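You operate a simulated robot arm through the tools that you are given. There is no shell and no other tool.

You run a simulated robot arm. Do the job below in one go: nothing can be reset, and whatever is moved stays where it is left.

TASK
Free the gate: it has jammed ajar.
Fine: the pin is out in its rest, leave it. Shut the ram air valve and vent first; wind the stop to 80 mm, back to 40 mm; open the air valve, so that the gate shuts.

Only the result counts: the job must be done as asked and must still hold three seconds after the hand-in. Knocking over, shifting, dropping, spilling or breaking anything else fails it.

THE ROBOT
A 7-joint arm with a two-finger gripper, fixed in place. Base frame: the origin is on the floor under the middle of its stand, x ahead of it, y to its left, z up. Readings come in m, degrees, newtons and seconds.
It reaches about 0.832 m from its shoulder. Its first joint turns from -143.0 to 143.0 degrees. Payload 1.47 kg.
The TCP is the grasp point between the finger pads, 0.016 m short of the fingertips. In the tool frame z runs along the fingers and y along their closing line. The gripper opens to 0.087 m; its body begins 0.055 m behind the TCP.
Orientation is told as [roll, pitch, yaw] about the base's x, y, z axes, in that order, counted from this pose: with the fingers straight down and closing along the base's y, the tool's x points along the base's -x, its y along +y and its z along -z.

THE INTERFACE
- The arm moves only by the tool servo_tool. Its argument "increments" is a list of rows, each an object of numbers (a shift or turn left out is 0, a gripper value left out holds the last): "tx", "ty", "tz": the shift along the tool's x, y, z in units of 250 mm (1.0 is 250 mm); "rx", "ry", "rz": the turn, a rotation vector about the tool's x, y, z in units of 45 degrees (1.0 is 45 degrees); "gripper": the opening in per cent of the stroke, from 0 (shut) to 100 (fully open). In form: [{"tx": .., "ty": .., "tz": .., "rx": .., "ry": .., "rz": .., "gripper": ..}, ...]. A call has 1 to 20 rows; each row is the pose to reach, as a shift and turn from the pose commanded when the call began, along the tool's axes at that moment. A call with a number of a shift or a turn outside -1 to 1 is refused whole. Each row takes 0.2 s and may step no farther than 0.05 m and 8.6 degrees from the row before; otherwise, or with a gripper value out of range, the whole call is refused. Where a pose cannot be reached the arm comes as near as it can. A force on the tool above 90 N (or 10 N above the force at the start of the call, whichever is more), or a blocked arm, ends the call early, and 0.2 s more pass. The fingers move at their own pace (about 0.045 m/s each) and stop on an object; they squeeze with about 27 N. The grip force told is the motor's: it shows also when the fingers shut on nothing. Time passes only in rows, and 0.2 s behind the last, so rows that repeat a pose let the fingers close. The reply holds the time, the measured pose of the TCP, the force on the tool along the base axes, the opening and the grip force, in the units named above and with some noise, with the torque about the TCP (base axes, N m) and any sound that the robot's microphone picked up, and new pictures: "pictures" is both (left out), scene, wrist or none.
- Cameras (640 x 400 px; columns grow to the right, rows downward): "scene" is fixed at [0.4013, -0.6521, 1.062]; the picture's right is [0.99, -0.13, 0.00], its down [-0.00, -0.00, -1.00] and it looks along [0.13, 0.99, -0.00] (base axes); focal length 278 px, centre (320, 200). "wrist" rides on the gripper at [0.073, 0.012, -0.089] in the tool frame; the picture's right is [-0.16, 0.99, 0.00], its down [-0.72, -0.12, -0.68] and it looks along [-0.67, -0.11, 0.73] (tool axes); focal length 247 px, centre (320, 200). There is no depth. A picture from a camera that has moved, and an enlarged one, comes with that camera's place and axes in the base frame and with its lens.
- slide_trunk(by): slides the trunk up (or, below 0, down) by that many m; the arm rides with it, the base frame stays. It gives what a move gives, with no picture.
- close_up(camera, box): a new picture of the part [left, top, right, bottom] of that camera's present view, enlarged. It takes no simulated time.
- sign_off(): hands the job in; it is judged then, once.

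Places have to be worked out from the pictures, the camera data and where the tool is seen. Open the gripper and draw the arm clear of the work before you hand the job in, unless the task says otherwise.

The tools are called after "Call:" as a command line: name --argument value ..., lists and objects as JSON in quotes. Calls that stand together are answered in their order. servo_tool: Moves the arm, as the interface text tells. Its arguments: {"type":"object","properties":{"increments":{"type":"array","items":{"type":"object","properties":{"tx":{"type":"number"},"ty":{"type":"number"},"tz":{"type":"number"},"rx":{"type":"number"},"ry":{"type":"number"},"rz":{"type":"number"},"gripper":{"type":"number"}}}},"pictures":{"type":"string","enum":["both","scene","wrist","none"]}},"required":["increments"]} The other tools are called the same way: slide_trunk (by) moves the trunk up or down; close_up (camera, box) takes an enlarged picture of a part of a camera's view; sign_off () hands the job in.

At the start:

```text
time: 0.0
tool_pos: [0.4704, 0.0908, 1.3059]
tool_rot: [0.0, 0.1, 0.0]
contact_force: [0.2, -1.6, -0.2]
wrist_torque: [0.0, 0.04, -0.01]
finger_gap: 0.087
grip_force: 0.1
trunk travel left (down, up): [-1.023, 0.217]
```

scene: 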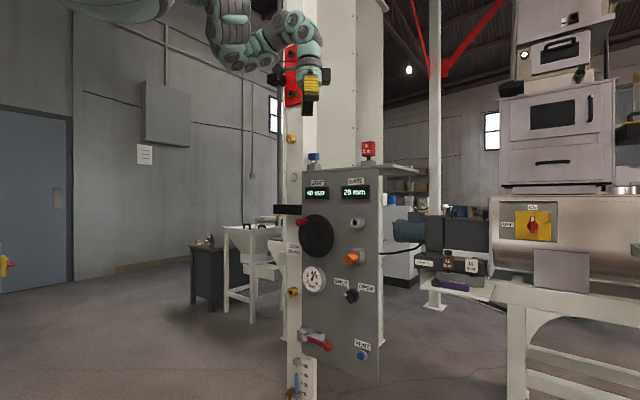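
wrist: 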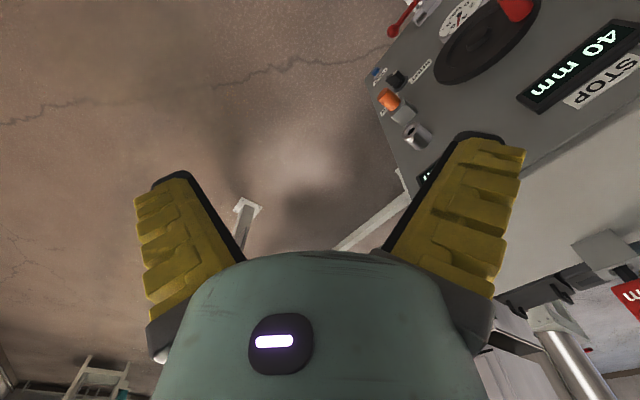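

I start by looking closely at the panel in both views to identify the controls before moving anything.

Call:
close_up --camera "scene" --box '[270, 140, 430, 240]'

Call:
close_up --camera "scene" --box '[270, 230, 430, 330]'

Call:
close_up --camera "scene" --box '[270, 300, 430, 400]'

Call:
close_up --camera "wrist" --box '[340, 0, 640, 190]'

Call:
close_up --camera "scene" --box '[380, 180, 620, 330]'

```text
4.00 times, centred on (350, 190) of scene
camera zoom: at [0.4013, -0.6521, 1.062], right [0.99, -0.13, 0.0], down [0.0, 0.0, -1.0], along [0.13, 0.99, 0.0], focal length 1113 px, centre (200, 240)
```

zoom: 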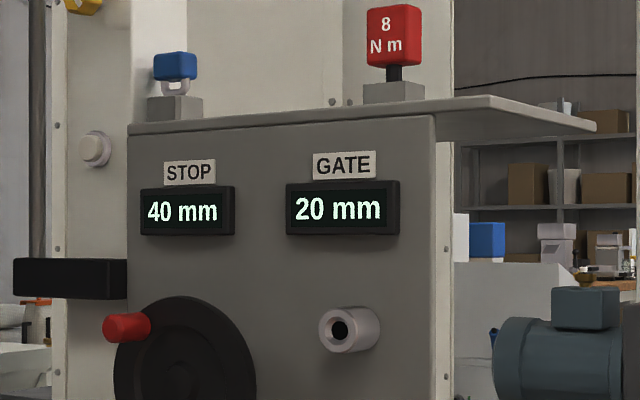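

```text
4.00 times, centred on (350, 280) of scene
camera zoom: at [0.4013, -0.6521, 1.062], right [0.99, -0.13, 0.0], down [0.0, 0.0, -1.0], along [0.13, 0.99, 0.0], focal length 1113 px, centre (200, -120)
```

zoom: 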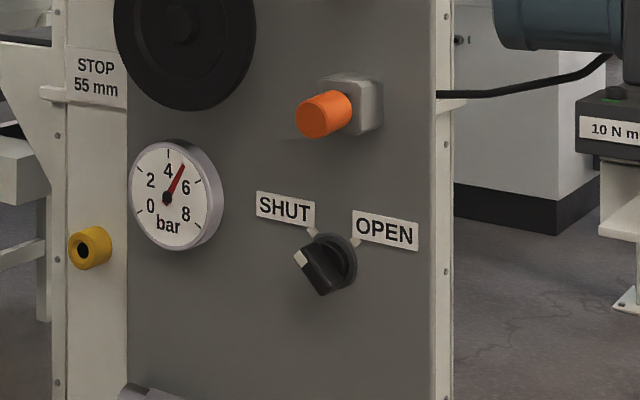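

```text
4.00 times, centred on (350, 350) of scene
camera zoom: at [0.4013, -0.6521, 1.062], right [0.99, -0.13, 0.0], down [0.0, 0.0, -1.0], along [0.13, 0.99, 0.0], focal length 1113 px, centre (200, -400)
```

zoom: 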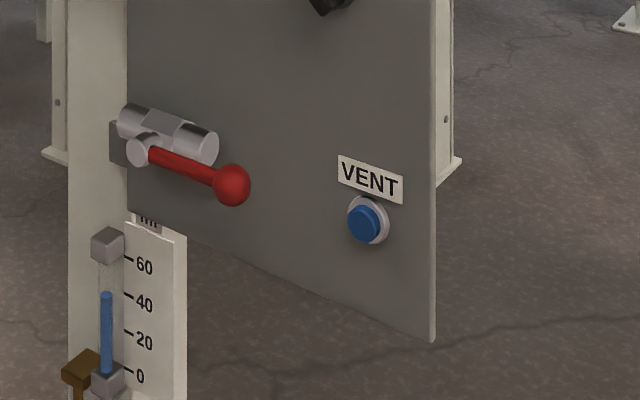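

```text
2.11 times, centred on (490, 95) of wrist
camera zoom: at [0.3992, 0.1022, 1.3959], right [0.16, 0.99, 0.0], down [0.72, -0.12, 0.68], along [0.67, -0.11, -0.73], focal length 520 px, centre (-38, 421)
```

zoom: 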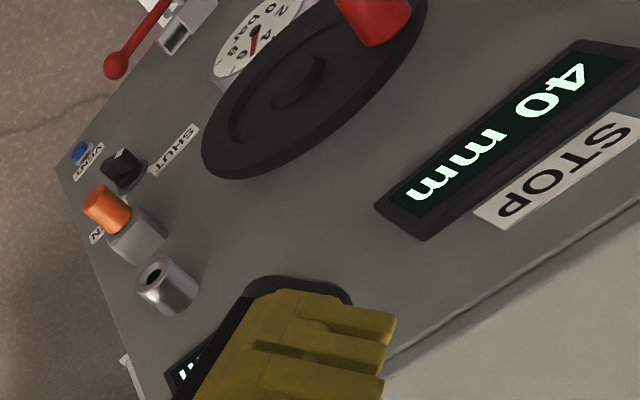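

```text
2.67 times, centred on (500, 255) of scene
camera zoom: at [0.4013, -0.6521, 1.062], right [0.99, -0.13, 0.0], down [0.0, 0.0, -1.0], along [0.13, 0.99, 0.0], focal length 742 px, centre (-160, 53)
```

zoom: 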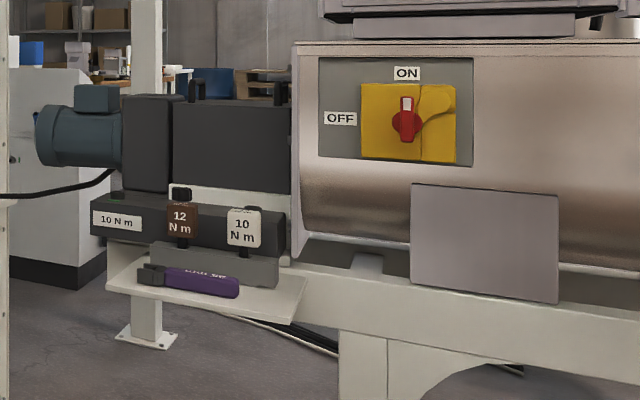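

The scene shows a panel turned about 40° with its face toward the robot: STOP/GATE displays, a handwheel with a red knob, a gauge at ~4.7 bar, an orange pin in its rest, a SHUT/OPEN selector, a red lever valve and a blue VENT button. The STOP display triangulates to about (0.52, 0.37, 1.09). I lower the trunk so the wrist camera can look at the panel face-on.

Call:
slide_trunk --by -0.3

```text
time: 3.0
tool_pos: [0.472, 0.0903, 1.006]
tool_rot: [0.0, 0.0, -0.1]
contact_force: [-0.5, 0.3, 0.2]
wrist_torque: [-0.03, 0.0, 0.01]
finger_gap: 0.087
grip_force: 0.0
trunk travel left (down, up): [-0.723, 0.517]
```

The trunk came down with no contact. Now I draw back 8 cm from the panel and yaw the hand 45° toward it.

Call:
servo_tool --increments '[{"tx": 0.05, "rz": -0.17}, {"tx": 0.1, "rz": -0.34}, {"tx": 0.16, "rz": -0.5}, {"tx": 0.22, "rz": -0.67}, {"tx": 0.27, "rz": -0.84}, {"tx": 0.32, "rz": -1.0}, {"tx": 0.32, "rz": -1.0}]'

```text
time: 4.6
tool_pos: [0.4443, 0.1503, 1.0161]
tool_rot: [0.0, 0.2, 45.1]
contact_force: [-1.1, 0.7, -1.1]
wrist_torque: [0.03, -0.04, -0.02]
finger_gap: 0.0869
grip_force: 0.0
out of reach, approached as far as the arm can: row 1, 2, 3, 4, 5, 6, 7
trunk travel left (down, up): [-0.723, 0.517]
camera wrist: at [0.3851, 0.1064, 1.1063], right [-0.59, 0.81, 0.0], down [0.59, 0.43, 0.68], along [0.55, 0.4, -0.73], focal length 247 px, centre (320, 200)
```

scene: 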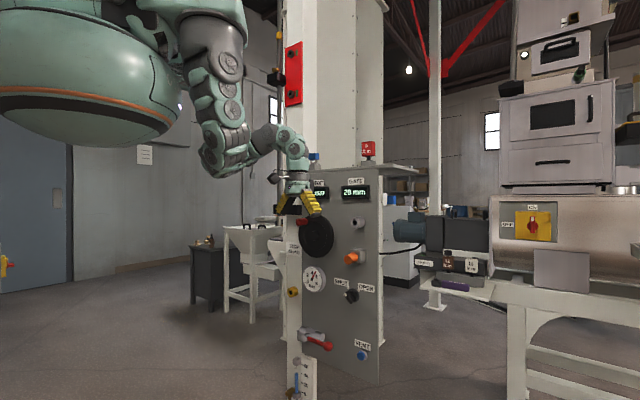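
wrist: 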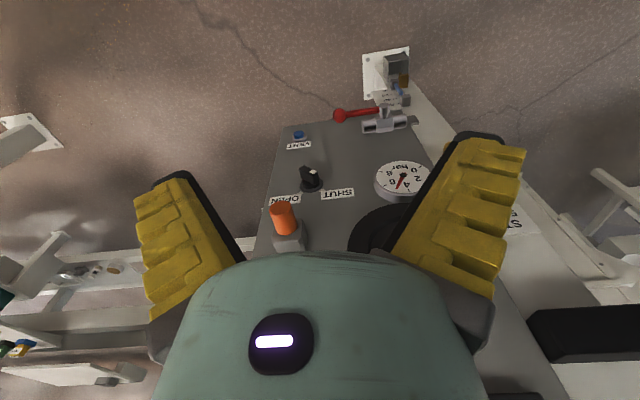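

The arm stopped short because it cannot fold that tight, but the view is useful. I enlarge the selector, lever and vent region in the wrist picture.

Call:
close_up --camera "wrist" --box '[250, 40, 450, 165]'

Call:
close_up --camera "wrist" --box '[240, 110, 440, 260]'

Call:
close_up --camera "scene" --box '[260, 150, 400, 238]'

```text
3.20 times, centred on (350, 102) of wrist
camera zoom: at [0.3851, 0.1064, 1.1063], right [-0.59, 0.81, 0.0], down [0.59, 0.43, 0.68], along [0.55, 0.4, -0.73], focal length 790 px, centre (224, 512)
```

zoom: 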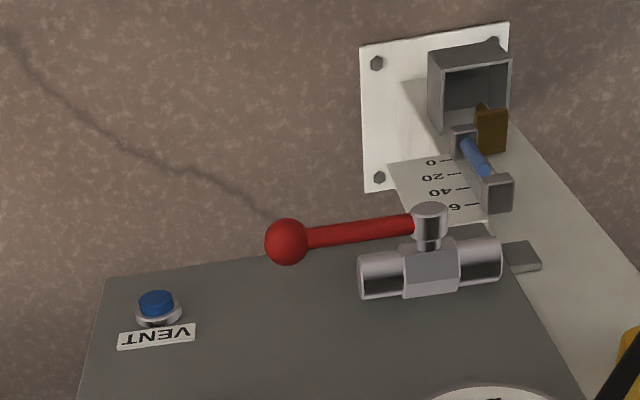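

```text
2.67 times, centred on (340, 185) of wrist
camera zoom: at [0.3851, 0.1064, 1.1063], right [-0.59, 0.81, 0.0], down [0.59, 0.43, 0.68], along [0.55, 0.4, -0.73], focal length 659 px, centre (267, 240)
```

zoom: 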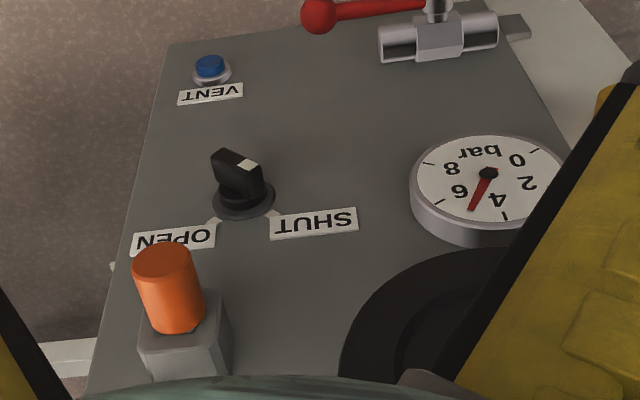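

```text
4.55 times, centred on (330, 194) of scene
camera zoom: at [0.4013, -0.6521, 1.062], right [0.99, -0.13, 0.0], down [0.0, 0.0, -1.0], along [0.13, 0.99, 0.0], focal length 1264 px, centre (274, 227)
```

zoom: 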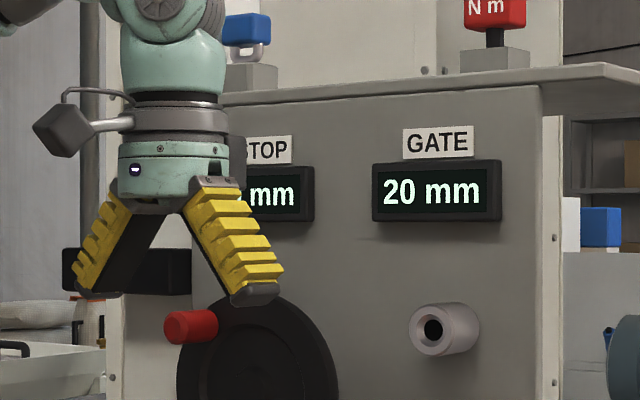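

The selector pointer is on SHUT (the gate command) and the red ball-valve lever lies along its body, i.e. open with ~4.7 bar, so the red lever is the ram air valve. Vent is near (0.654, 0.235, 0.555), the lever pivot near (0.482, 0.352, 0.564). I pitch the hand forward 45° while lowering it, to look square at the panel.

Call:
servo_tool --increments '[{"tz": 0.11, "ry": -0.17}, {"tz": 0.22, "ry": -0.34}, {"tz": 0.33, "ry": -0.5}, {"tz": 0.44, "ry": -0.67}, {"tz": 0.55, "ry": -0.84}, {"tz": 0.62, "ry": -1.0}, {"tz": 0.62, "ry": -1.0}]'

```text
time: 6.4
tool_pos: [0.4868, 0.1595, 0.8864]
tool_rot: [-6.1, -49.0, 50.7]
contact_force: [-0.9, 0.4, -0.2]
wrist_torque: [0.0, -0.04, -0.03]
finger_gap: 0.0869
grip_force: 0.1
out of reach, approached as far as the arm can: row 1, 2, 3, 4
trunk travel left (down, up): [-0.723, 0.517]
stopped in row 7: the arm was blocked; the commanded pose is now the measured one
camera wrist: at [0.3986, 0.0834, 0.889], right [-0.65, 0.76, 0.05], down [0.0, -0.06, 1.0], along [0.76, 0.65, 0.04], focal length 247 px, centre (320, 200)
```

scene: 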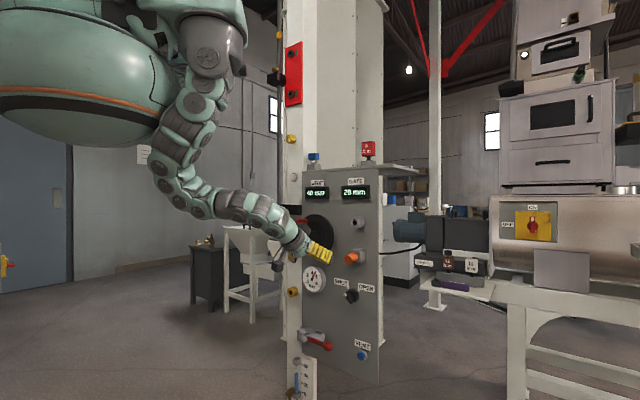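
wrist: 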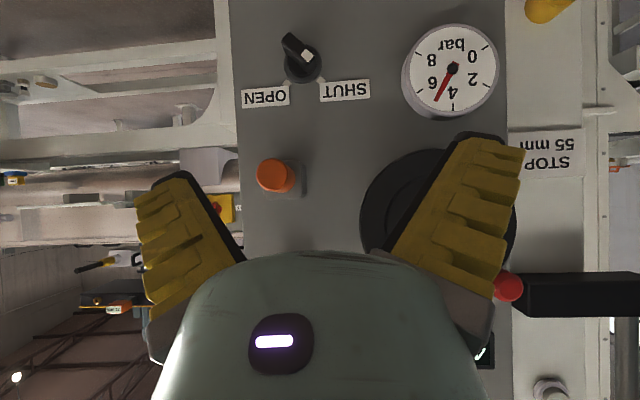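

The view is now nearly square: the panel faces 45° (inward direction about (0.707, 0.707, 0)), and gauge reads ~4.7 bar. The hand has ~10 cm clearance to the controls, so I lower the trunk to bring the hand to the lever and vent level.

Call:
slide_trunk --by -0.25

```text
time: 9.0
tool_pos: [0.4844, 0.158, 0.6352]
tool_rot: [-5.9, -49.1, 50.5]
contact_force: [0.0, -0.5, 0.5]
wrist_torque: [-0.01, 0.05, 0.05]
finger_gap: 0.087
grip_force: 0.1
trunk travel left (down, up): [-0.473, 0.767]
```

Now I level the fingers to point straight into the panel (about 41° more pitch) while easing to roughly 11 cm in front of the lever's ball.

Call:
servo_tool --increments '[{"tx": 0.005, "ty": 0.02, "tz": 0.028, "rx": -0.0014, "ry": -0.15, "rz": 0.015}, {"tx": 0.01, "ty": 0.043, "tz": 0.055, "rx": -0.0028, "ry": -0.3, "rz": 0.03}, {"tx": 0.015, "ty": 0.065, "tz": 0.083, "rx": -0.0042, "ry": -0.452, "rz": 0.045}, {"tx": 0.021, "ty": 0.087, "tz": 0.11, "rx": -0.0057, "ry": -0.603, "rz": 0.06}, {"tx": 0.026, "ty": 0.108, "tz": 0.138, "rx": -0.007, "ry": -0.753, "rz": 0.075}, {"tx": 0.031, "ty": 0.13, "tz": 0.166, "rx": -0.0085, "ry": -0.904, "rz": 0.09}, {"tx": 0.031, "ty": 0.13, "tz": 0.166, "rx": -0.0085, "ry": -0.904, "rz": 0.09}]'

```text
time: 10.6
tool_pos: [0.4776, 0.1982, 0.5983]
tool_rot: [42.1, -89.5, 3.1]
contact_force: [0.1, 0.9, 0.4]
wrist_torque: [-0.01, 0.01, 0.01]
finger_gap: 0.0871
grip_force: 0.0
trunk travel left (down, up): [-0.473, 0.767]
camera wrist: at [0.4056, 0.143, 0.5265], right [-0.7, 0.7, 0.16], down [-0.39, -0.56, 0.73], along [0.6, 0.44, 0.67], focal length 247 px, centre (320, 200)
```

scene: 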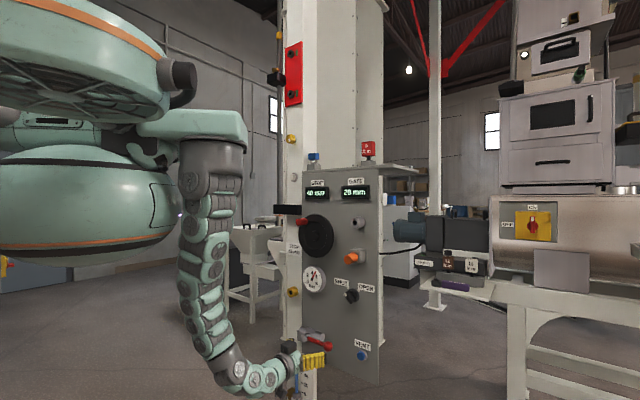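
wrist: 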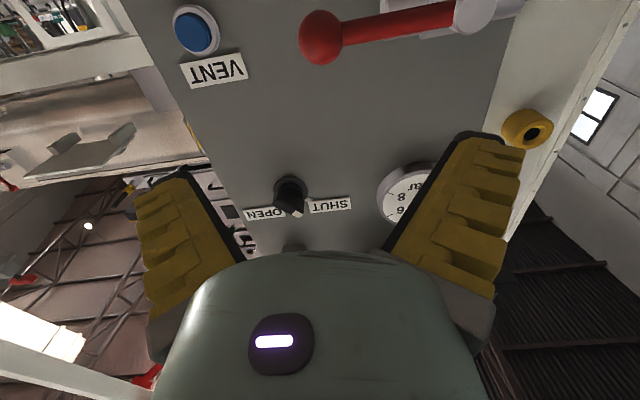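

The arm reaches this pose well and the fingers point straight into the panel. Ball now at about (0.552, 0.282, 0.563), pivot near (0.478, 0.355, 0.563). I look closer at the lever for stops and at the gauge before touching it.

Call:
close_up --camera "wrist" --box '[280, 0, 540, 100]'

Call:
close_up --camera "scene" --box '[270, 255, 390, 400]'

Call:
close_up --camera "scene" --box '[270, 150, 390, 225]'

```text
2.46 times, centred on (410, 50) of wrist
camera zoom: at [0.4056, 0.143, 0.5265], right [-0.7, 0.7, 0.16], down [-0.39, -0.56, 0.73], along [0.6, 0.44, 0.67], focal length 608 px, centre (98, 569)
```

zoom: 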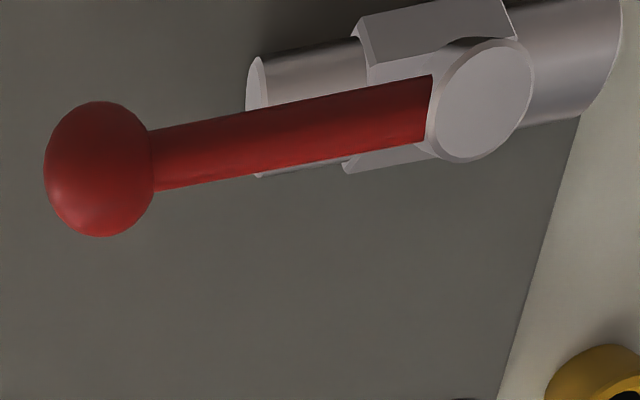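

```text
2.76 times, centred on (330, 328) of scene
camera zoom: at [0.4013, -0.6521, 1.062], right [0.99, -0.13, 0.0], down [0.0, 0.0, -1.0], along [0.13, 0.99, 0.0], focal length 767 px, centre (292, -152)
```

zoom: 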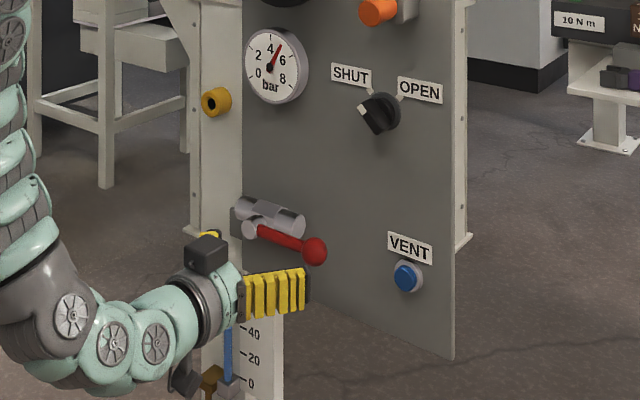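

```text
5.33 times, centred on (330, 188) of scene
camera zoom: at [0.4013, -0.6521, 1.062], right [0.99, -0.13, 0.0], down [0.0, 0.0, -1.0], along [0.13, 0.99, 0.0], focal length 1484 px, centre (267, 267)
```

zoom: 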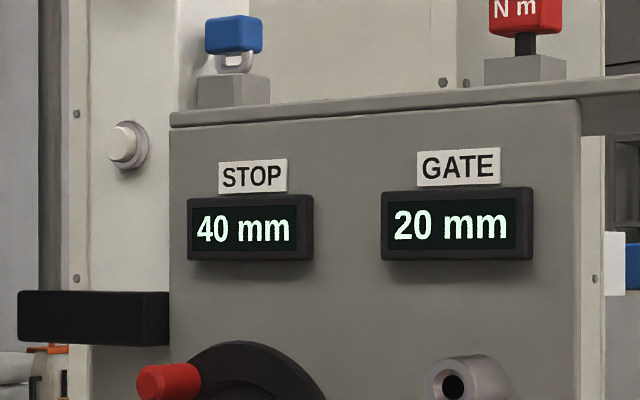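

No stop nubs are visible on the lever, so I'll push it gently with closed fingers and read the force. First I close the gripper and look at the shape of the closed fingertips.

Call:
servo_tool --increments '[{"gripper": 0}, {"gripper": 0}, {"gripper": 0}, {"gripper": 0}, {"gripper": 0}, {"gripper": 0}]'

Call:
close_up --camera "scene" --box '[280, 320, 380, 400]'

```text
time: 12.0
tool_pos: [0.4764, 0.1988, 0.5983]
tool_rot: [34.0, -89.3, 11.2]
contact_force: [0.2, 0.0, -0.9]
wrist_torque: [0.01, -0.02, 0.01]
finger_gap: 0.0001
grip_force: 26.8
trunk travel left (down, up): [-0.473, 0.767]
camera wrist: at [0.4058, 0.1428, 0.5265], right [-0.7, 0.7, 0.16], down [-0.39, -0.56, 0.73], along [0.6, 0.45, 0.67], focal length 247 px, centre (320, 200)
```

scene: 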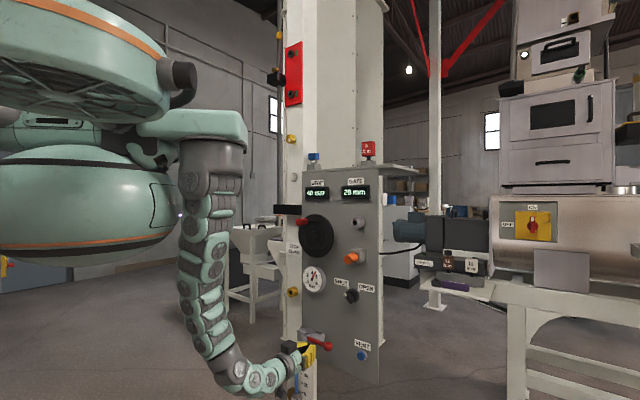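
wrist: 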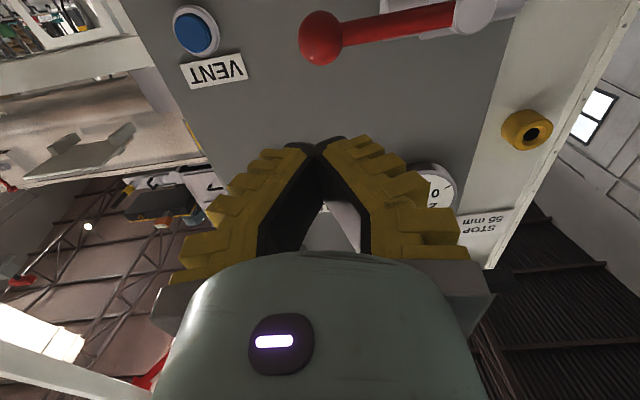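

```text
5.00 times, centred on (330, 360) of scene
camera zoom: at [0.4013, -0.6521, 1.062], right [0.99, -0.13, 0.0], down [0.0, 0.0, -1.0], along [0.13, 0.99, 0.0], focal length 1391 px, centre (270, -600)
```

zoom: 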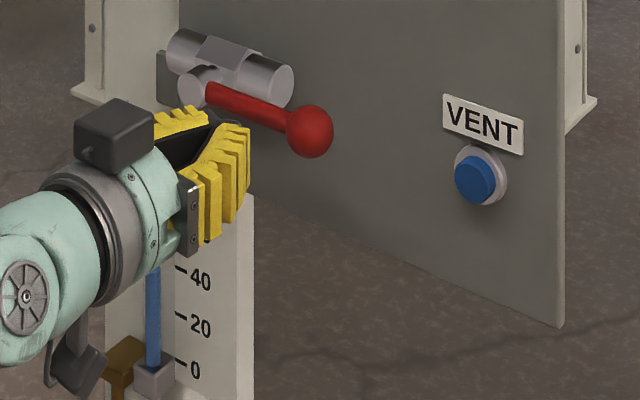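

Closed, the fingers form a blunt wedge about 3–4 cm tall. I move above the lever rod (between pivot and ball) at u just left of the ball, then advance so the tips reach past the rod, about 6 cm above it.

Call:
servo_tool --increments '[{"tx": -0.06, "ty": 0.06, "gripper": 0}, {"tx": -0.12, "ty": 0.12}, {"tx": -0.14, "ty": 0.124, "tz": 0.1}, {"tx": -0.14, "ty": 0.124, "tz": 0.22}, {"tx": -0.14, "ty": 0.124, "tz": 0.33}, {"tx": -0.14, "ty": 0.124, "tz": 0.42}, {"tx": -0.14, "ty": 0.124, "tz": 0.42}]'

Call:
close_up --camera "scene" --box '[280, 320, 380, 400]'

```text
time: 13.6
tool_pos: [0.5308, 0.295, 0.6322]
tool_rot: [25.7, -89.4, 19.6]
contact_force: [0.6, -0.1, -0.4]
wrist_torque: [0.01, -0.04, 0.0]
finger_gap: 0.0
grip_force: 27.1
trunk travel left (down, up): [-0.473, 0.767]
camera wrist: at [0.459, 0.2386, 0.56], right [-0.7, 0.7, 0.16], down [-0.39, -0.56, 0.73], along [0.6, 0.45, 0.66], focal length 247 px, centre (320, 200)
```

scene: 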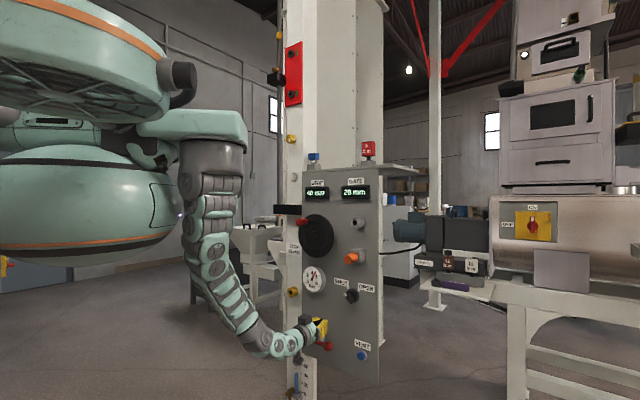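
wrist: 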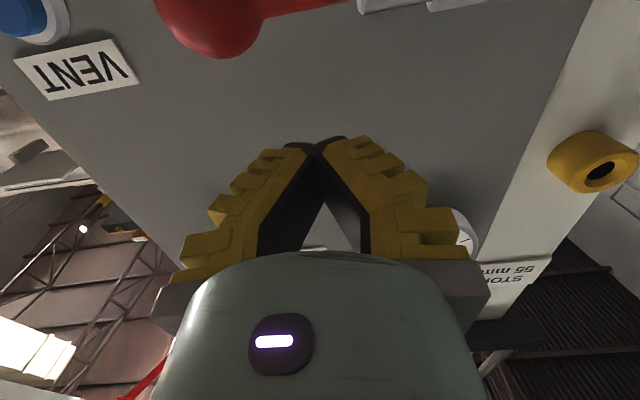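

```text
5.00 times, centred on (330, 360) of scene
camera zoom: at [0.4013, -0.6521, 1.062], right [0.99, -0.13, 0.0], down [0.0, 0.0, -1.0], along [0.13, 0.99, 0.0], focal length 1391 px, centre (270, -600)
```

zoom: 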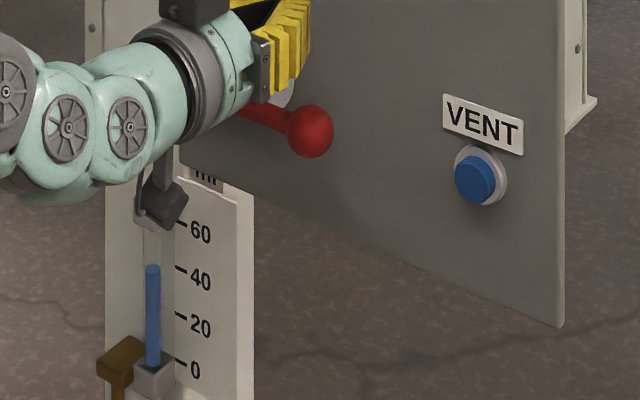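

The tips are past the rod plane and about 7 cm above it. I lower in small steps toward contact and read the force.

Call:
servo_tool --increments '[{"tx": 0.05}, {"tx": 0.1}, {"tx": 0.13}, {"tx": 0.145}, {"tx": 0.16}, {"tx": 0.175}, {"tx": 0.175}]' --pictures "scene"

Call:
close_up --camera "scene" --box '[280, 320, 380, 400]'

Call:
close_up --camera "wrist" --box '[100, 0, 500, 200]'

```text
time: 15.2
tool_pos: [0.5321, 0.2855, 0.5996]
tool_rot: [-2.7, -89.0, 47.7]
contact_force: [0.5, -0.1, 0.0]
wrist_torque: [-0.02, 0.03, 0.0]
finger_gap: 0.0001
grip_force: 26.7
out of reach, approached as far as the arm can: row 2, 3, 4, 5, 6, 7
trunk travel left (down, up): [-0.473, 0.767]
```

scene: 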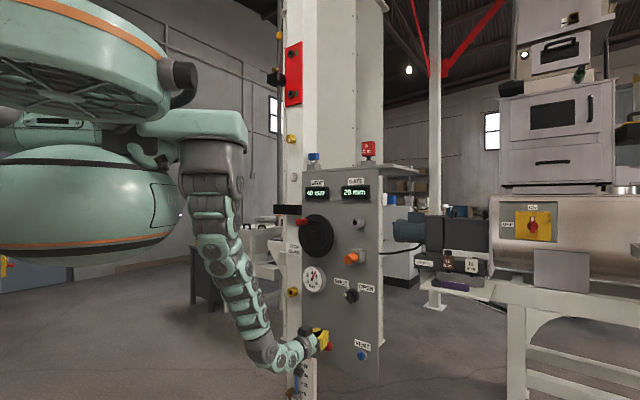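

```text
5.00 times, centred on (330, 360) of scene
camera zoom: at [0.4013, -0.6521, 1.062], right [0.99, -0.13, 0.0], down [0.0, 0.0, -1.0], along [0.13, 0.99, 0.0], focal length 1391 px, centre (270, -600)
```

zoom: 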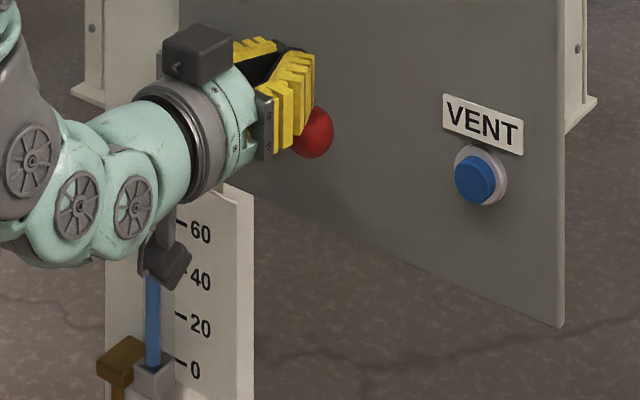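

```text
1.60 times, centred on (300, 100) of wrist
camera zoom: at [0.4603, 0.2301, 0.5275], right [-0.7, 0.7, 0.16], down [-0.39, -0.55, 0.74], along [0.6, 0.45, 0.66], focal length 395 px, centre (352, 360)
```

zoom: 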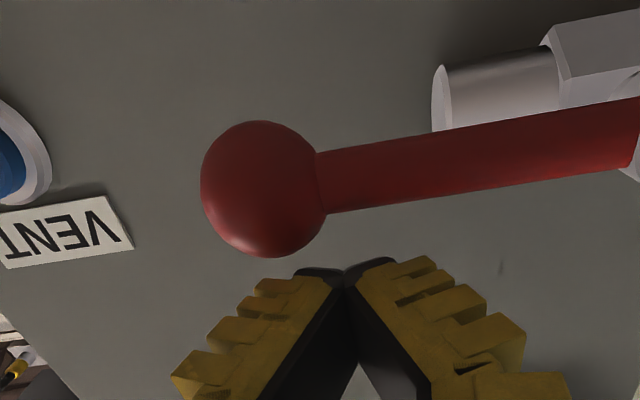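

The hand can't reach lower from this trunk height, and it hasn't touched the lever yet (force ~0). I back off, raise the hand, and lower the trunk another 20 cm to gain downward reach.

Call:
servo_tool --increments '[{"tz": -0.15}, {"tz": -0.3, "tx": -0.05}, {"tz": -0.4, "tx": -0.15}, {"tz": -0.4, "tx": -0.3}, {"tz": -0.4, "tx": -0.4}, {"tz": -0.4, "tx": -0.4}]' --pictures "none"

Call:
slide_trunk --by -0.2

```text
time: 16.6
tool_pos: [0.4607, 0.2138, 0.6994]
tool_rot: [34.7, -89.4, 10.4]
contact_force: [-0.7, -0.4, 1.0]
wrist_torque: [-0.01, 0.03, 0.0]
finger_gap: 0.0
grip_force: 26.9
trunk travel left (down, up): [-0.473, 0.767]
```

```text
time: 18.8
tool_pos: [0.4609, 0.2159, 0.4982]
tool_rot: [33.7, -89.4, 11.4]
contact_force: [-0.2, 0.0, -0.2]
wrist_torque: [-0.01, 0.02, 0.02]
finger_gap: 0.0002
grip_force: 26.9
trunk travel left (down, up): [-0.273, 0.967]
```

Now back up to z≈0.63 and in to the rod plane again.

Call:
servo_tool --increments '[{"tx": -0.176, "ty": 0.01}, {"tx": -0.352, "ty": 0.025}, {"tx": -0.528, "ty": 0.025}, {"tx": -0.528, "ty": 0.025, "tz": 0.143}, {"tx": -0.528, "ty": 0.025, "tz": 0.286}, {"tx": -0.528, "ty": 0.025, "tz": 0.426}, {"tx": -0.528, "ty": 0.025, "tz": 0.426}]' --pictures "both"

```text
time: 19.3
tool_pos: [0.5421, 0.0304, 0.5404]
tool_rot: [-38.0, -84.1, 47.3]
contact_force: [0.6, -0.1, 0.5]
wrist_torque: [-0.01, 0.05, 0.09]
finger_gap: 0.0001
grip_force: 27.1
trunk travel left (down, up): [-0.273, 0.967]
stopped in row 2: the arm was blocked; the commanded pose is now the measured one
camera wrist: at [0.4474, 0.0223, 0.4747], right [-0.15, 0.98, 0.09], down [-0.6, -0.17, 0.78], along [0.79, 0.06, 0.62], focal length 247 px, centre (320, 200)
```

scene: 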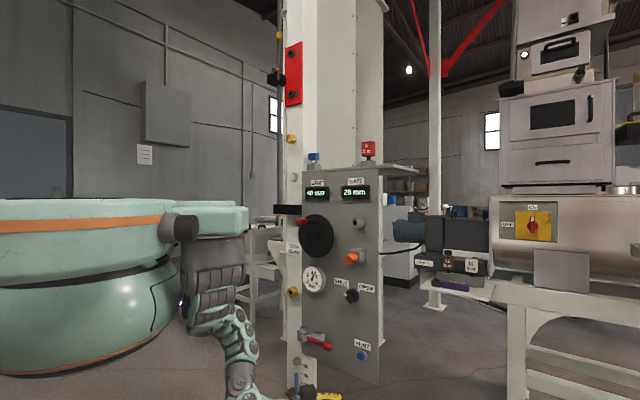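
wrist: 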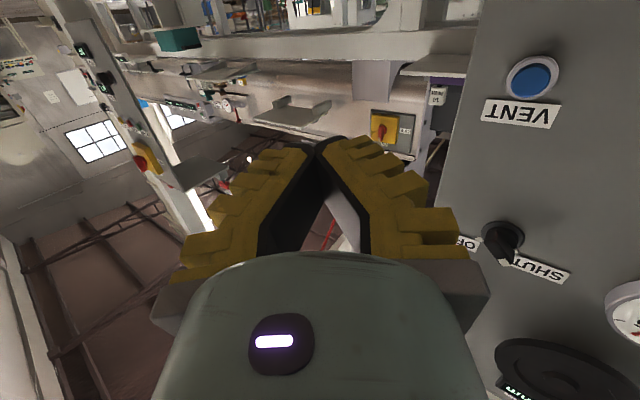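

Something unexpected: near its folding limit the arm swung aside to (0.542, 0.030, 0.540), clear of the panel (about 23 cm away, no contact force). The trunk is too low for this height, so I raise it 10 cm and then re-align with moderate poses.

Call:
slide_trunk --by 0.1

```text
time: 20.6
tool_pos: [0.5363, 0.0354, 0.6387]
tool_rot: [-35.1, -84.1, 44.4]
contact_force: [-0.4, 0.2, 0.6]
wrist_torque: [0.02, -0.01, 0.01]
finger_gap: 0.0003
grip_force: 26.9
trunk travel left (down, up): [-0.373, 0.867]
```

Trunk is up. Now I turn back to heading 45° with a 10° downward tilt (easier on the wrist), moving to about u=0.20, 16 cm in front of the panel.

Call:
servo_tool --increments '[{"tx": 0.008, "ty": 0.11, "tz": -0.024, "rx": -0.132, "ry": 0.0146, "rz": -0.005}, {"tx": 0.016, "ty": 0.22, "tz": -0.047, "rx": -0.264, "ry": 0.029, "rz": -0.01}, {"tx": 0.025, "ty": 0.33, "tz": -0.07, "rx": -0.397, "ry": 0.044, "rz": -0.015}, {"tx": 0.033, "ty": 0.44, "tz": -0.094, "rx": -0.529, "ry": 0.058, "rz": -0.02}, {"tx": 0.041, "ty": 0.55, "tz": -0.117, "rx": -0.661, "ry": 0.073, "rz": -0.025}, {"tx": 0.049, "ty": 0.658, "tz": -0.141, "rx": -0.793, "ry": 0.0877, "rz": -0.03}, {"tx": 0.049, "ty": 0.658, "tz": -0.141, "rx": -0.793, "ry": 0.0877, "rz": -0.03}]'

```text
time: 21.3
tool_pos: [0.5291, 0.0342, 0.633]
tool_rot: [-19.8, -82.6, 29.9]
contact_force: [0.7, 0.4, -0.4]
wrist_torque: [-0.03, 0.03, -0.01]
finger_gap: 0.0001
grip_force: 27.1
trunk travel left (down, up): [-0.373, 0.867]
stopped in row 3: the arm was blocked; the commanded pose is now the measured one
camera wrist: at [0.4328, 0.0257, 0.5702], right [-0.16, 0.98, 0.11], down [-0.56, -0.18, 0.8], along [0.81, 0.06, 0.58], focal length 247 px, centre (320, 200)
```

scene: 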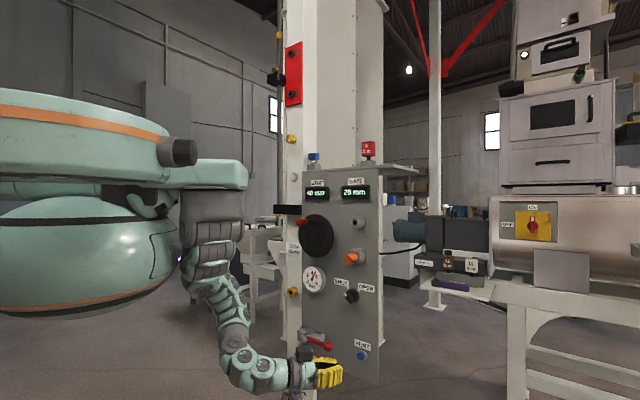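
wrist: 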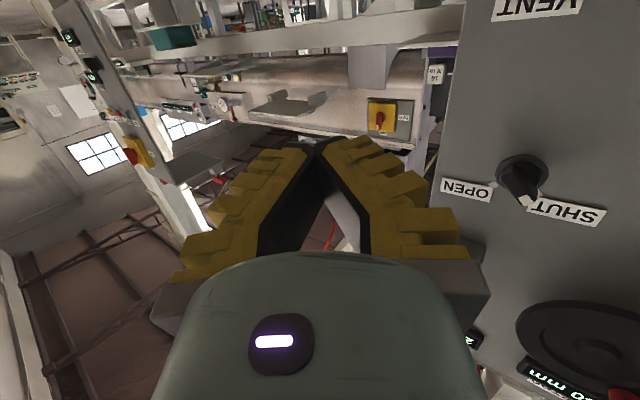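

Blocked again at once, so I look at the arm's posture itself for what is holding it.

Call:
close_up --camera "scene" --box '[100, 150, 380, 400]'

```text
1.60 times, centred on (240, 275) of scene
camera zoom: at [0.4013, -0.6521, 1.062], right [0.99, -0.13, 0.0], down [0.0, 0.0, -1.0], along [0.13, 0.99, 0.0], focal length 445 px, centre (448, 80)
```

zoom: 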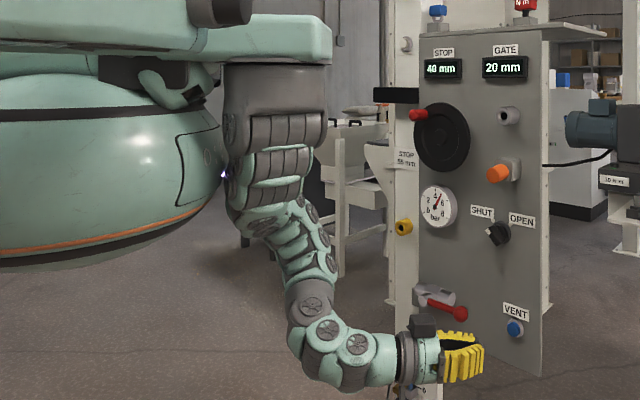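

The upper arm seems to be pressing against the round trunk housing when the arm folds. The remedy is to keep the arm more stretched (hand lower relative to the trunk), so I lower the hand 9 cm without turning and see whether it frees.

Call:
servo_tool --increments '[{"tx": 0.08}, {"tx": 0.16}, {"tx": 0.24}, {"tx": 0.32}, {"tx": 0.36}, {"tx": 0.36}]'

```text
time: 22.7
tool_pos: [0.5194, 0.0317, 0.5432]
tool_rot: [-19.1, -82.6, 29.6]
contact_force: [0.4, 0.2, 0.3]
wrist_torque: [-0.01, -0.01, 0.01]
finger_gap: 0.0001
grip_force: 27.1
trunk travel left (down, up): [-0.373, 0.867]
camera wrist: at [0.4222, 0.0223, 0.4808], right [-0.16, 0.98, 0.12], down [-0.56, -0.19, 0.81], along [0.81, 0.07, 0.58], focal length 247 px, centre (320, 200)
```

scene: 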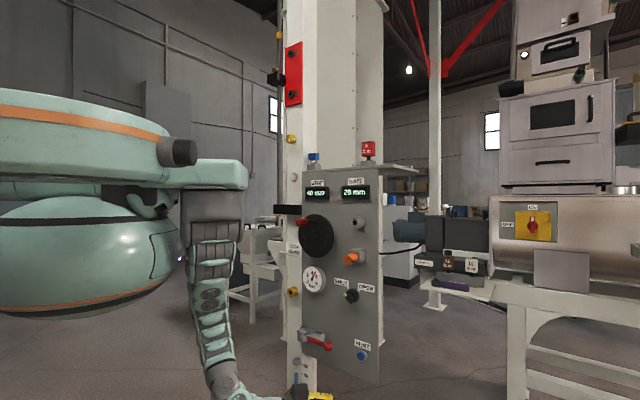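
wrist: 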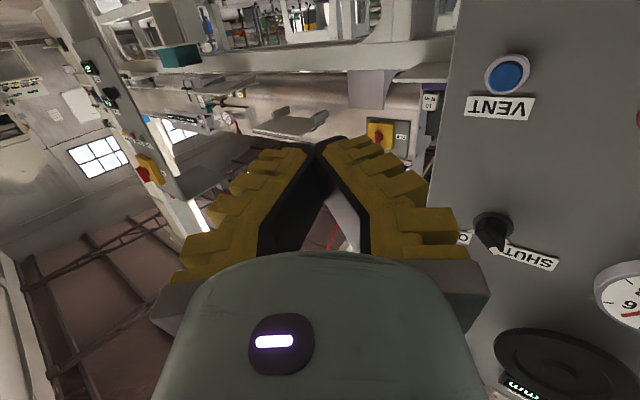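

That freed it: the hand is down at z=0.543 with no contact. Now I swing the hand left and turn it back to heading 45°, keeping this extension.

Call:
servo_tool --increments '[{"tx": -0.001, "ty": 0.11, "tz": -0.01, "rx": -0.127, "ry": 0.008, "rz": -0.01}, {"tx": -0.002, "ty": 0.22, "tz": -0.02, "rx": -0.254, "ry": 0.016, "rz": -0.02}, {"tx": -0.004, "ty": 0.33, "tz": -0.03, "rx": -0.381, "ry": 0.024, "rz": -0.03}, {"tx": -0.005, "ty": 0.44, "tz": -0.042, "rx": -0.508, "ry": 0.032, "rz": -0.04}, {"tx": -0.006, "ty": 0.55, "tz": -0.052, "rx": -0.635, "ry": 0.04, "rz": -0.05}, {"tx": -0.008, "ty": 0.659, "tz": -0.063, "rx": -0.763, "ry": 0.0486, "rz": -0.061}, {"tx": -0.008, "ty": 0.659, "tz": -0.063, "rx": -0.763, "ry": 0.0486, "rz": -0.061}]'

```text
time: 24.3
tool_pos: [0.4849, 0.1761, 0.5408]
tool_rot: [-2.2, -80.1, 44.1]
contact_force: [-0.2, -0.4, 0.2]
wrist_torque: [0.02, 0.02, 0.05]
finger_gap: 0.0
grip_force: 27.1
trunk travel left (down, up): [-0.373, 0.867]
camera wrist: at [0.4034, 0.1174, 0.4843], right [-0.64, 0.75, 0.15], down [-0.33, -0.45, 0.83], along [0.69, 0.48, 0.54], focal length 247 px, centre (320, 200)
```

scene: 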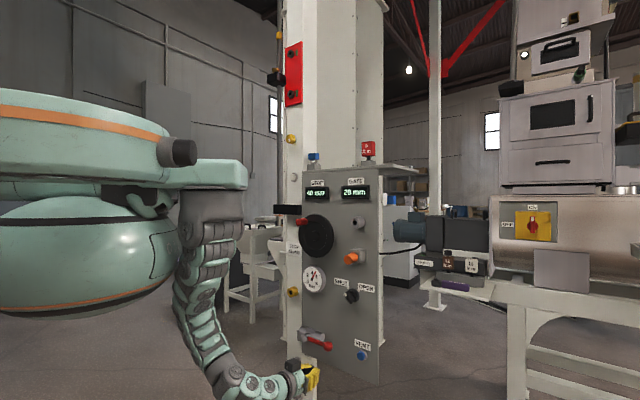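
wrist: 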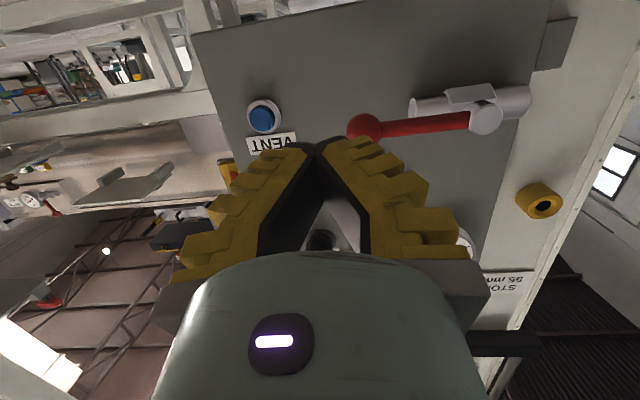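

Aligned again (heading ~42°, tilt −10°) with no contact. I move up to z≈0.61 just left of the ball, still 8 cm off, and only then in above the rod.

Call:
servo_tool --increments '[{"tx": -0.074, "ty": 0.054, "tz": 0.017}, {"tx": -0.147, "ty": 0.108, "tz": 0.035}, {"tx": -0.22, "ty": 0.162, "tz": 0.052}, {"tx": -0.294, "ty": 0.216, "tz": 0.069}, {"tx": -0.294, "ty": 0.216, "tz": 0.069}]'

```text
time: 24.9
tool_pos: [0.5435, 0.1294, 0.5837]
tool_rot: [-41.6, -79.1, 73.8]
contact_force: [-0.1, 0.2, 0.9]
wrist_torque: [-0.02, 0.01, 0.01]
finger_gap: 0.0001
grip_force: 27.2
trunk travel left (down, up): [-0.373, 0.867]
stopped in row 2: the arm was blocked; the commanded pose is now the measured one
camera wrist: at [0.4596, 0.0801, 0.5244], right [-0.52, 0.85, 0.03], down [-0.47, -0.32, 0.82], along [0.71, 0.41, 0.57], focal length 247 px, centre (320, 200)
```

scene: 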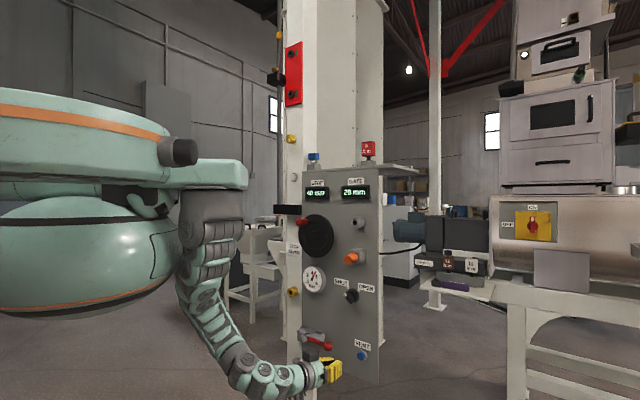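
wrist: 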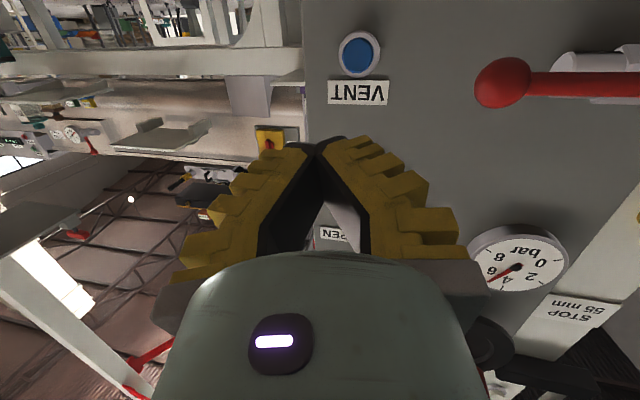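

Blocked again by folding against the trunk housing. I lower the hand to free it; then I'll raise the trunk and work with the fingers tilted further down, which keeps the arm stretched.

Call:
servo_tool --increments '[{"tx": 0.08}, {"tx": 0.16}, {"tx": 0.24}, {"tx": 0.28}, {"tx": 0.28}]' --pictures "none"

Call:
slide_trunk --by 0.12

```text
time: 26.1
tool_pos: [0.5317, 0.1271, 0.5119]
tool_rot: [-35.9, -79.7, 68.8]
contact_force: [0.0, -0.3, 0.7]
wrist_torque: [0.03, 0.02, 0.0]
finger_gap: 0.0
grip_force: 27.1
trunk travel left (down, up): [-0.373, 0.867]
```

```text
time: 27.6
tool_pos: [0.5316, 0.1263, 0.6328]
tool_rot: [-35.9, -79.5, 68.9]
contact_force: [0.4, 0.2, -0.9]
wrist_torque: [0.0, 0.0, -0.02]
finger_gap: 0.0
grip_force: 27.1
trunk travel left (down, up): [-0.493, 0.747]
```

Free again, trunk at −0.53. Now I turn to heading 45° with a 30° downward tilt and move to u=0.165, 13 cm off the panel, at z≈0.63.

Call:
servo_tool --increments '[{"tx": -0.009, "ty": 0.1, "tz": 0.006, "rx": -0.058, "ry": 0.092, "rz": 0.009}, {"tx": -0.019, "ty": 0.2, "tz": 0.013, "rx": -0.115, "ry": 0.184, "rz": 0.018}, {"tx": -0.028, "ty": 0.3, "tz": 0.019, "rx": -0.173, "ry": 0.277, "rz": 0.026}, {"tx": -0.038, "ty": 0.4, "tz": 0.026, "rx": -0.231, "ry": 0.369, "rz": 0.035}, {"tx": -0.047, "ty": 0.503, "tz": 0.032, "rx": -0.288, "ry": 0.461, "rz": 0.044}, {"tx": -0.047, "ty": 0.503, "tz": 0.032, "rx": -0.288, "ry": 0.461, "rz": 0.044}]'

```text
time: 28.6
tool_pos: [0.5467, 0.1315, 0.6382]
tool_rot: [-11.0, -65.7, 38.5]
contact_force: [0.4, -0.1, 0.0]
wrist_torque: [-0.03, -0.01, 0.01]
finger_gap: 0.0
grip_force: 27.1
trunk travel left (down, up): [-0.493, 0.747]
stopped in row 4: the arm was blocked; the commanded pose is now the measured one
camera wrist: at [0.4458, 0.0875, 0.6072], right [-0.42, 0.91, 0.07], down [-0.27, -0.19, 0.94], along [0.87, 0.37, 0.33], focal length 247 px, centre (320, 200)
```

scene: 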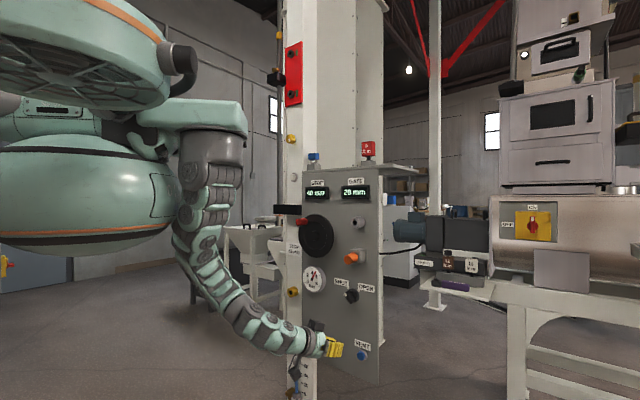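
wrist: 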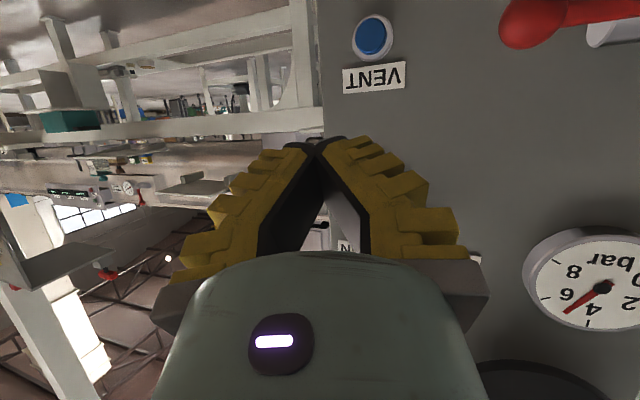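

Still blocked leftward: the elbow bulges into the trunk housing whenever the wrist is close under the shoulder. A steeper finger tilt (about −55°) moves the wrist forward and up, so I raise the trunk 12 cm, lower the hand to straighten the arm, and re-orient in stages.

Call:
slide_trunk --by 0.14

Call:
servo_tool --increments '[{"tx": 0.1}, {"tx": 0.2}, {"tx": 0.3}, {"tx": 0.4}, {"tx": 0.4}]' --pictures "scene"

```text
time: 30.3
tool_pos: [0.5448, 0.1346, 0.7782]
tool_rot: [-10.5, -65.7, 38.1]
contact_force: [0.1, -0.6, 0.6]
wrist_torque: [-0.04, 0.01, -0.02]
finger_gap: 0.0001
grip_force: 26.7
trunk travel left (down, up): [-0.633, 0.607]
```

```text
time: 31.5
tool_pos: [0.5049, 0.1132, 0.6849]
tool_rot: [-8.4, -65.5, 36.3]
contact_force: [-0.5, 0.3, 0.5]
wrist_torque: [0.01, -0.01, 0.04]
finger_gap: 0.0002
grip_force: 27.1
trunk travel left (down, up): [-0.633, 0.607]
```

scene: 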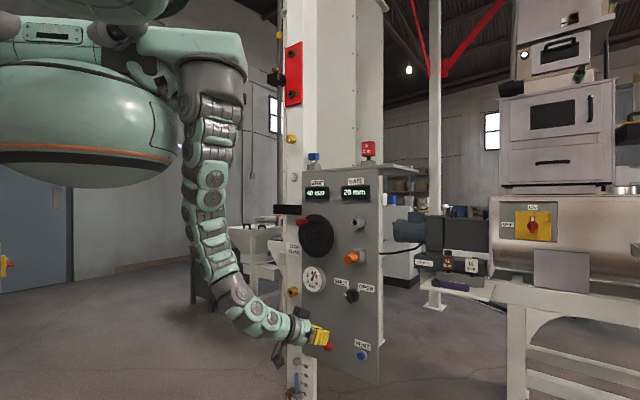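

The arm is much straighter now. I rotate to heading 45°, tilt −50°, moving to about u=0.20, v=0.50, z=0.66 (clear of everything).

Call:
servo_tool --increments '[{"tx": 0.001, "ty": 0.074, "tz": 0.035, "rx": -0.068, "ry": 0.111, "rz": -0.032}, {"tx": 0.003, "ty": 0.149, "tz": 0.069, "rx": -0.135, "ry": 0.223, "rz": -0.064}, {"tx": 0.004, "ty": 0.223, "tz": 0.104, "rx": -0.203, "ry": 0.334, "rz": -0.096}, {"tx": 0.006, "ty": 0.298, "tz": 0.138, "rx": -0.271, "ry": 0.446, "rz": -0.128}, {"tx": 0.007, "ty": 0.372, "tz": 0.173, "rx": -0.339, "ry": 0.557, "rz": -0.16}, {"tx": 0.007, "ty": 0.372, "tz": 0.173, "rx": -0.339, "ry": 0.557, "rz": -0.16}]'

```text
time: 32.9
tool_pos: [0.4927, 0.2145, 0.658]
tool_rot: [0.2, -40.0, 45.2]
contact_force: [-0.8, -0.3, -0.1]
wrist_torque: [-0.02, 0.01, 0.02]
finger_gap: 0.0
grip_force: 26.6
trunk travel left (down, up): [-0.633, 0.607]
camera wrist: at [0.4061, 0.142, 0.6808], right [-0.61, 0.78, 0.1], down [0.17, 0.0, 0.99], along [0.77, 0.62, -0.13], focal length 247 px, centre (320, 200)
```

scene: 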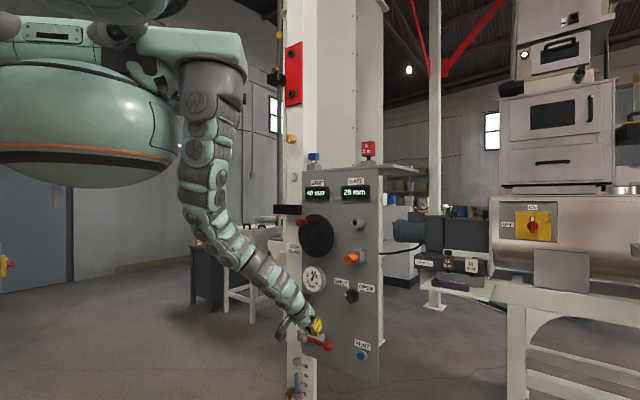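
wrist: 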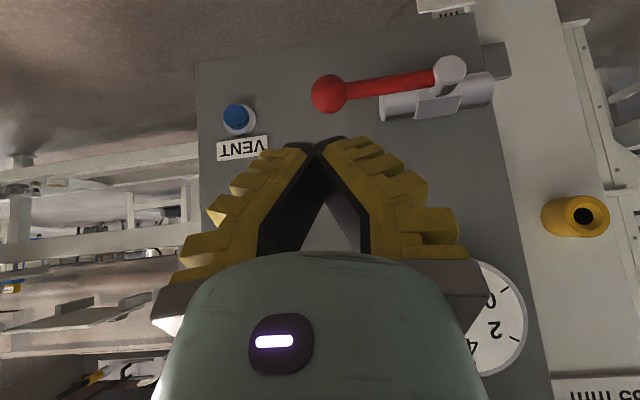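

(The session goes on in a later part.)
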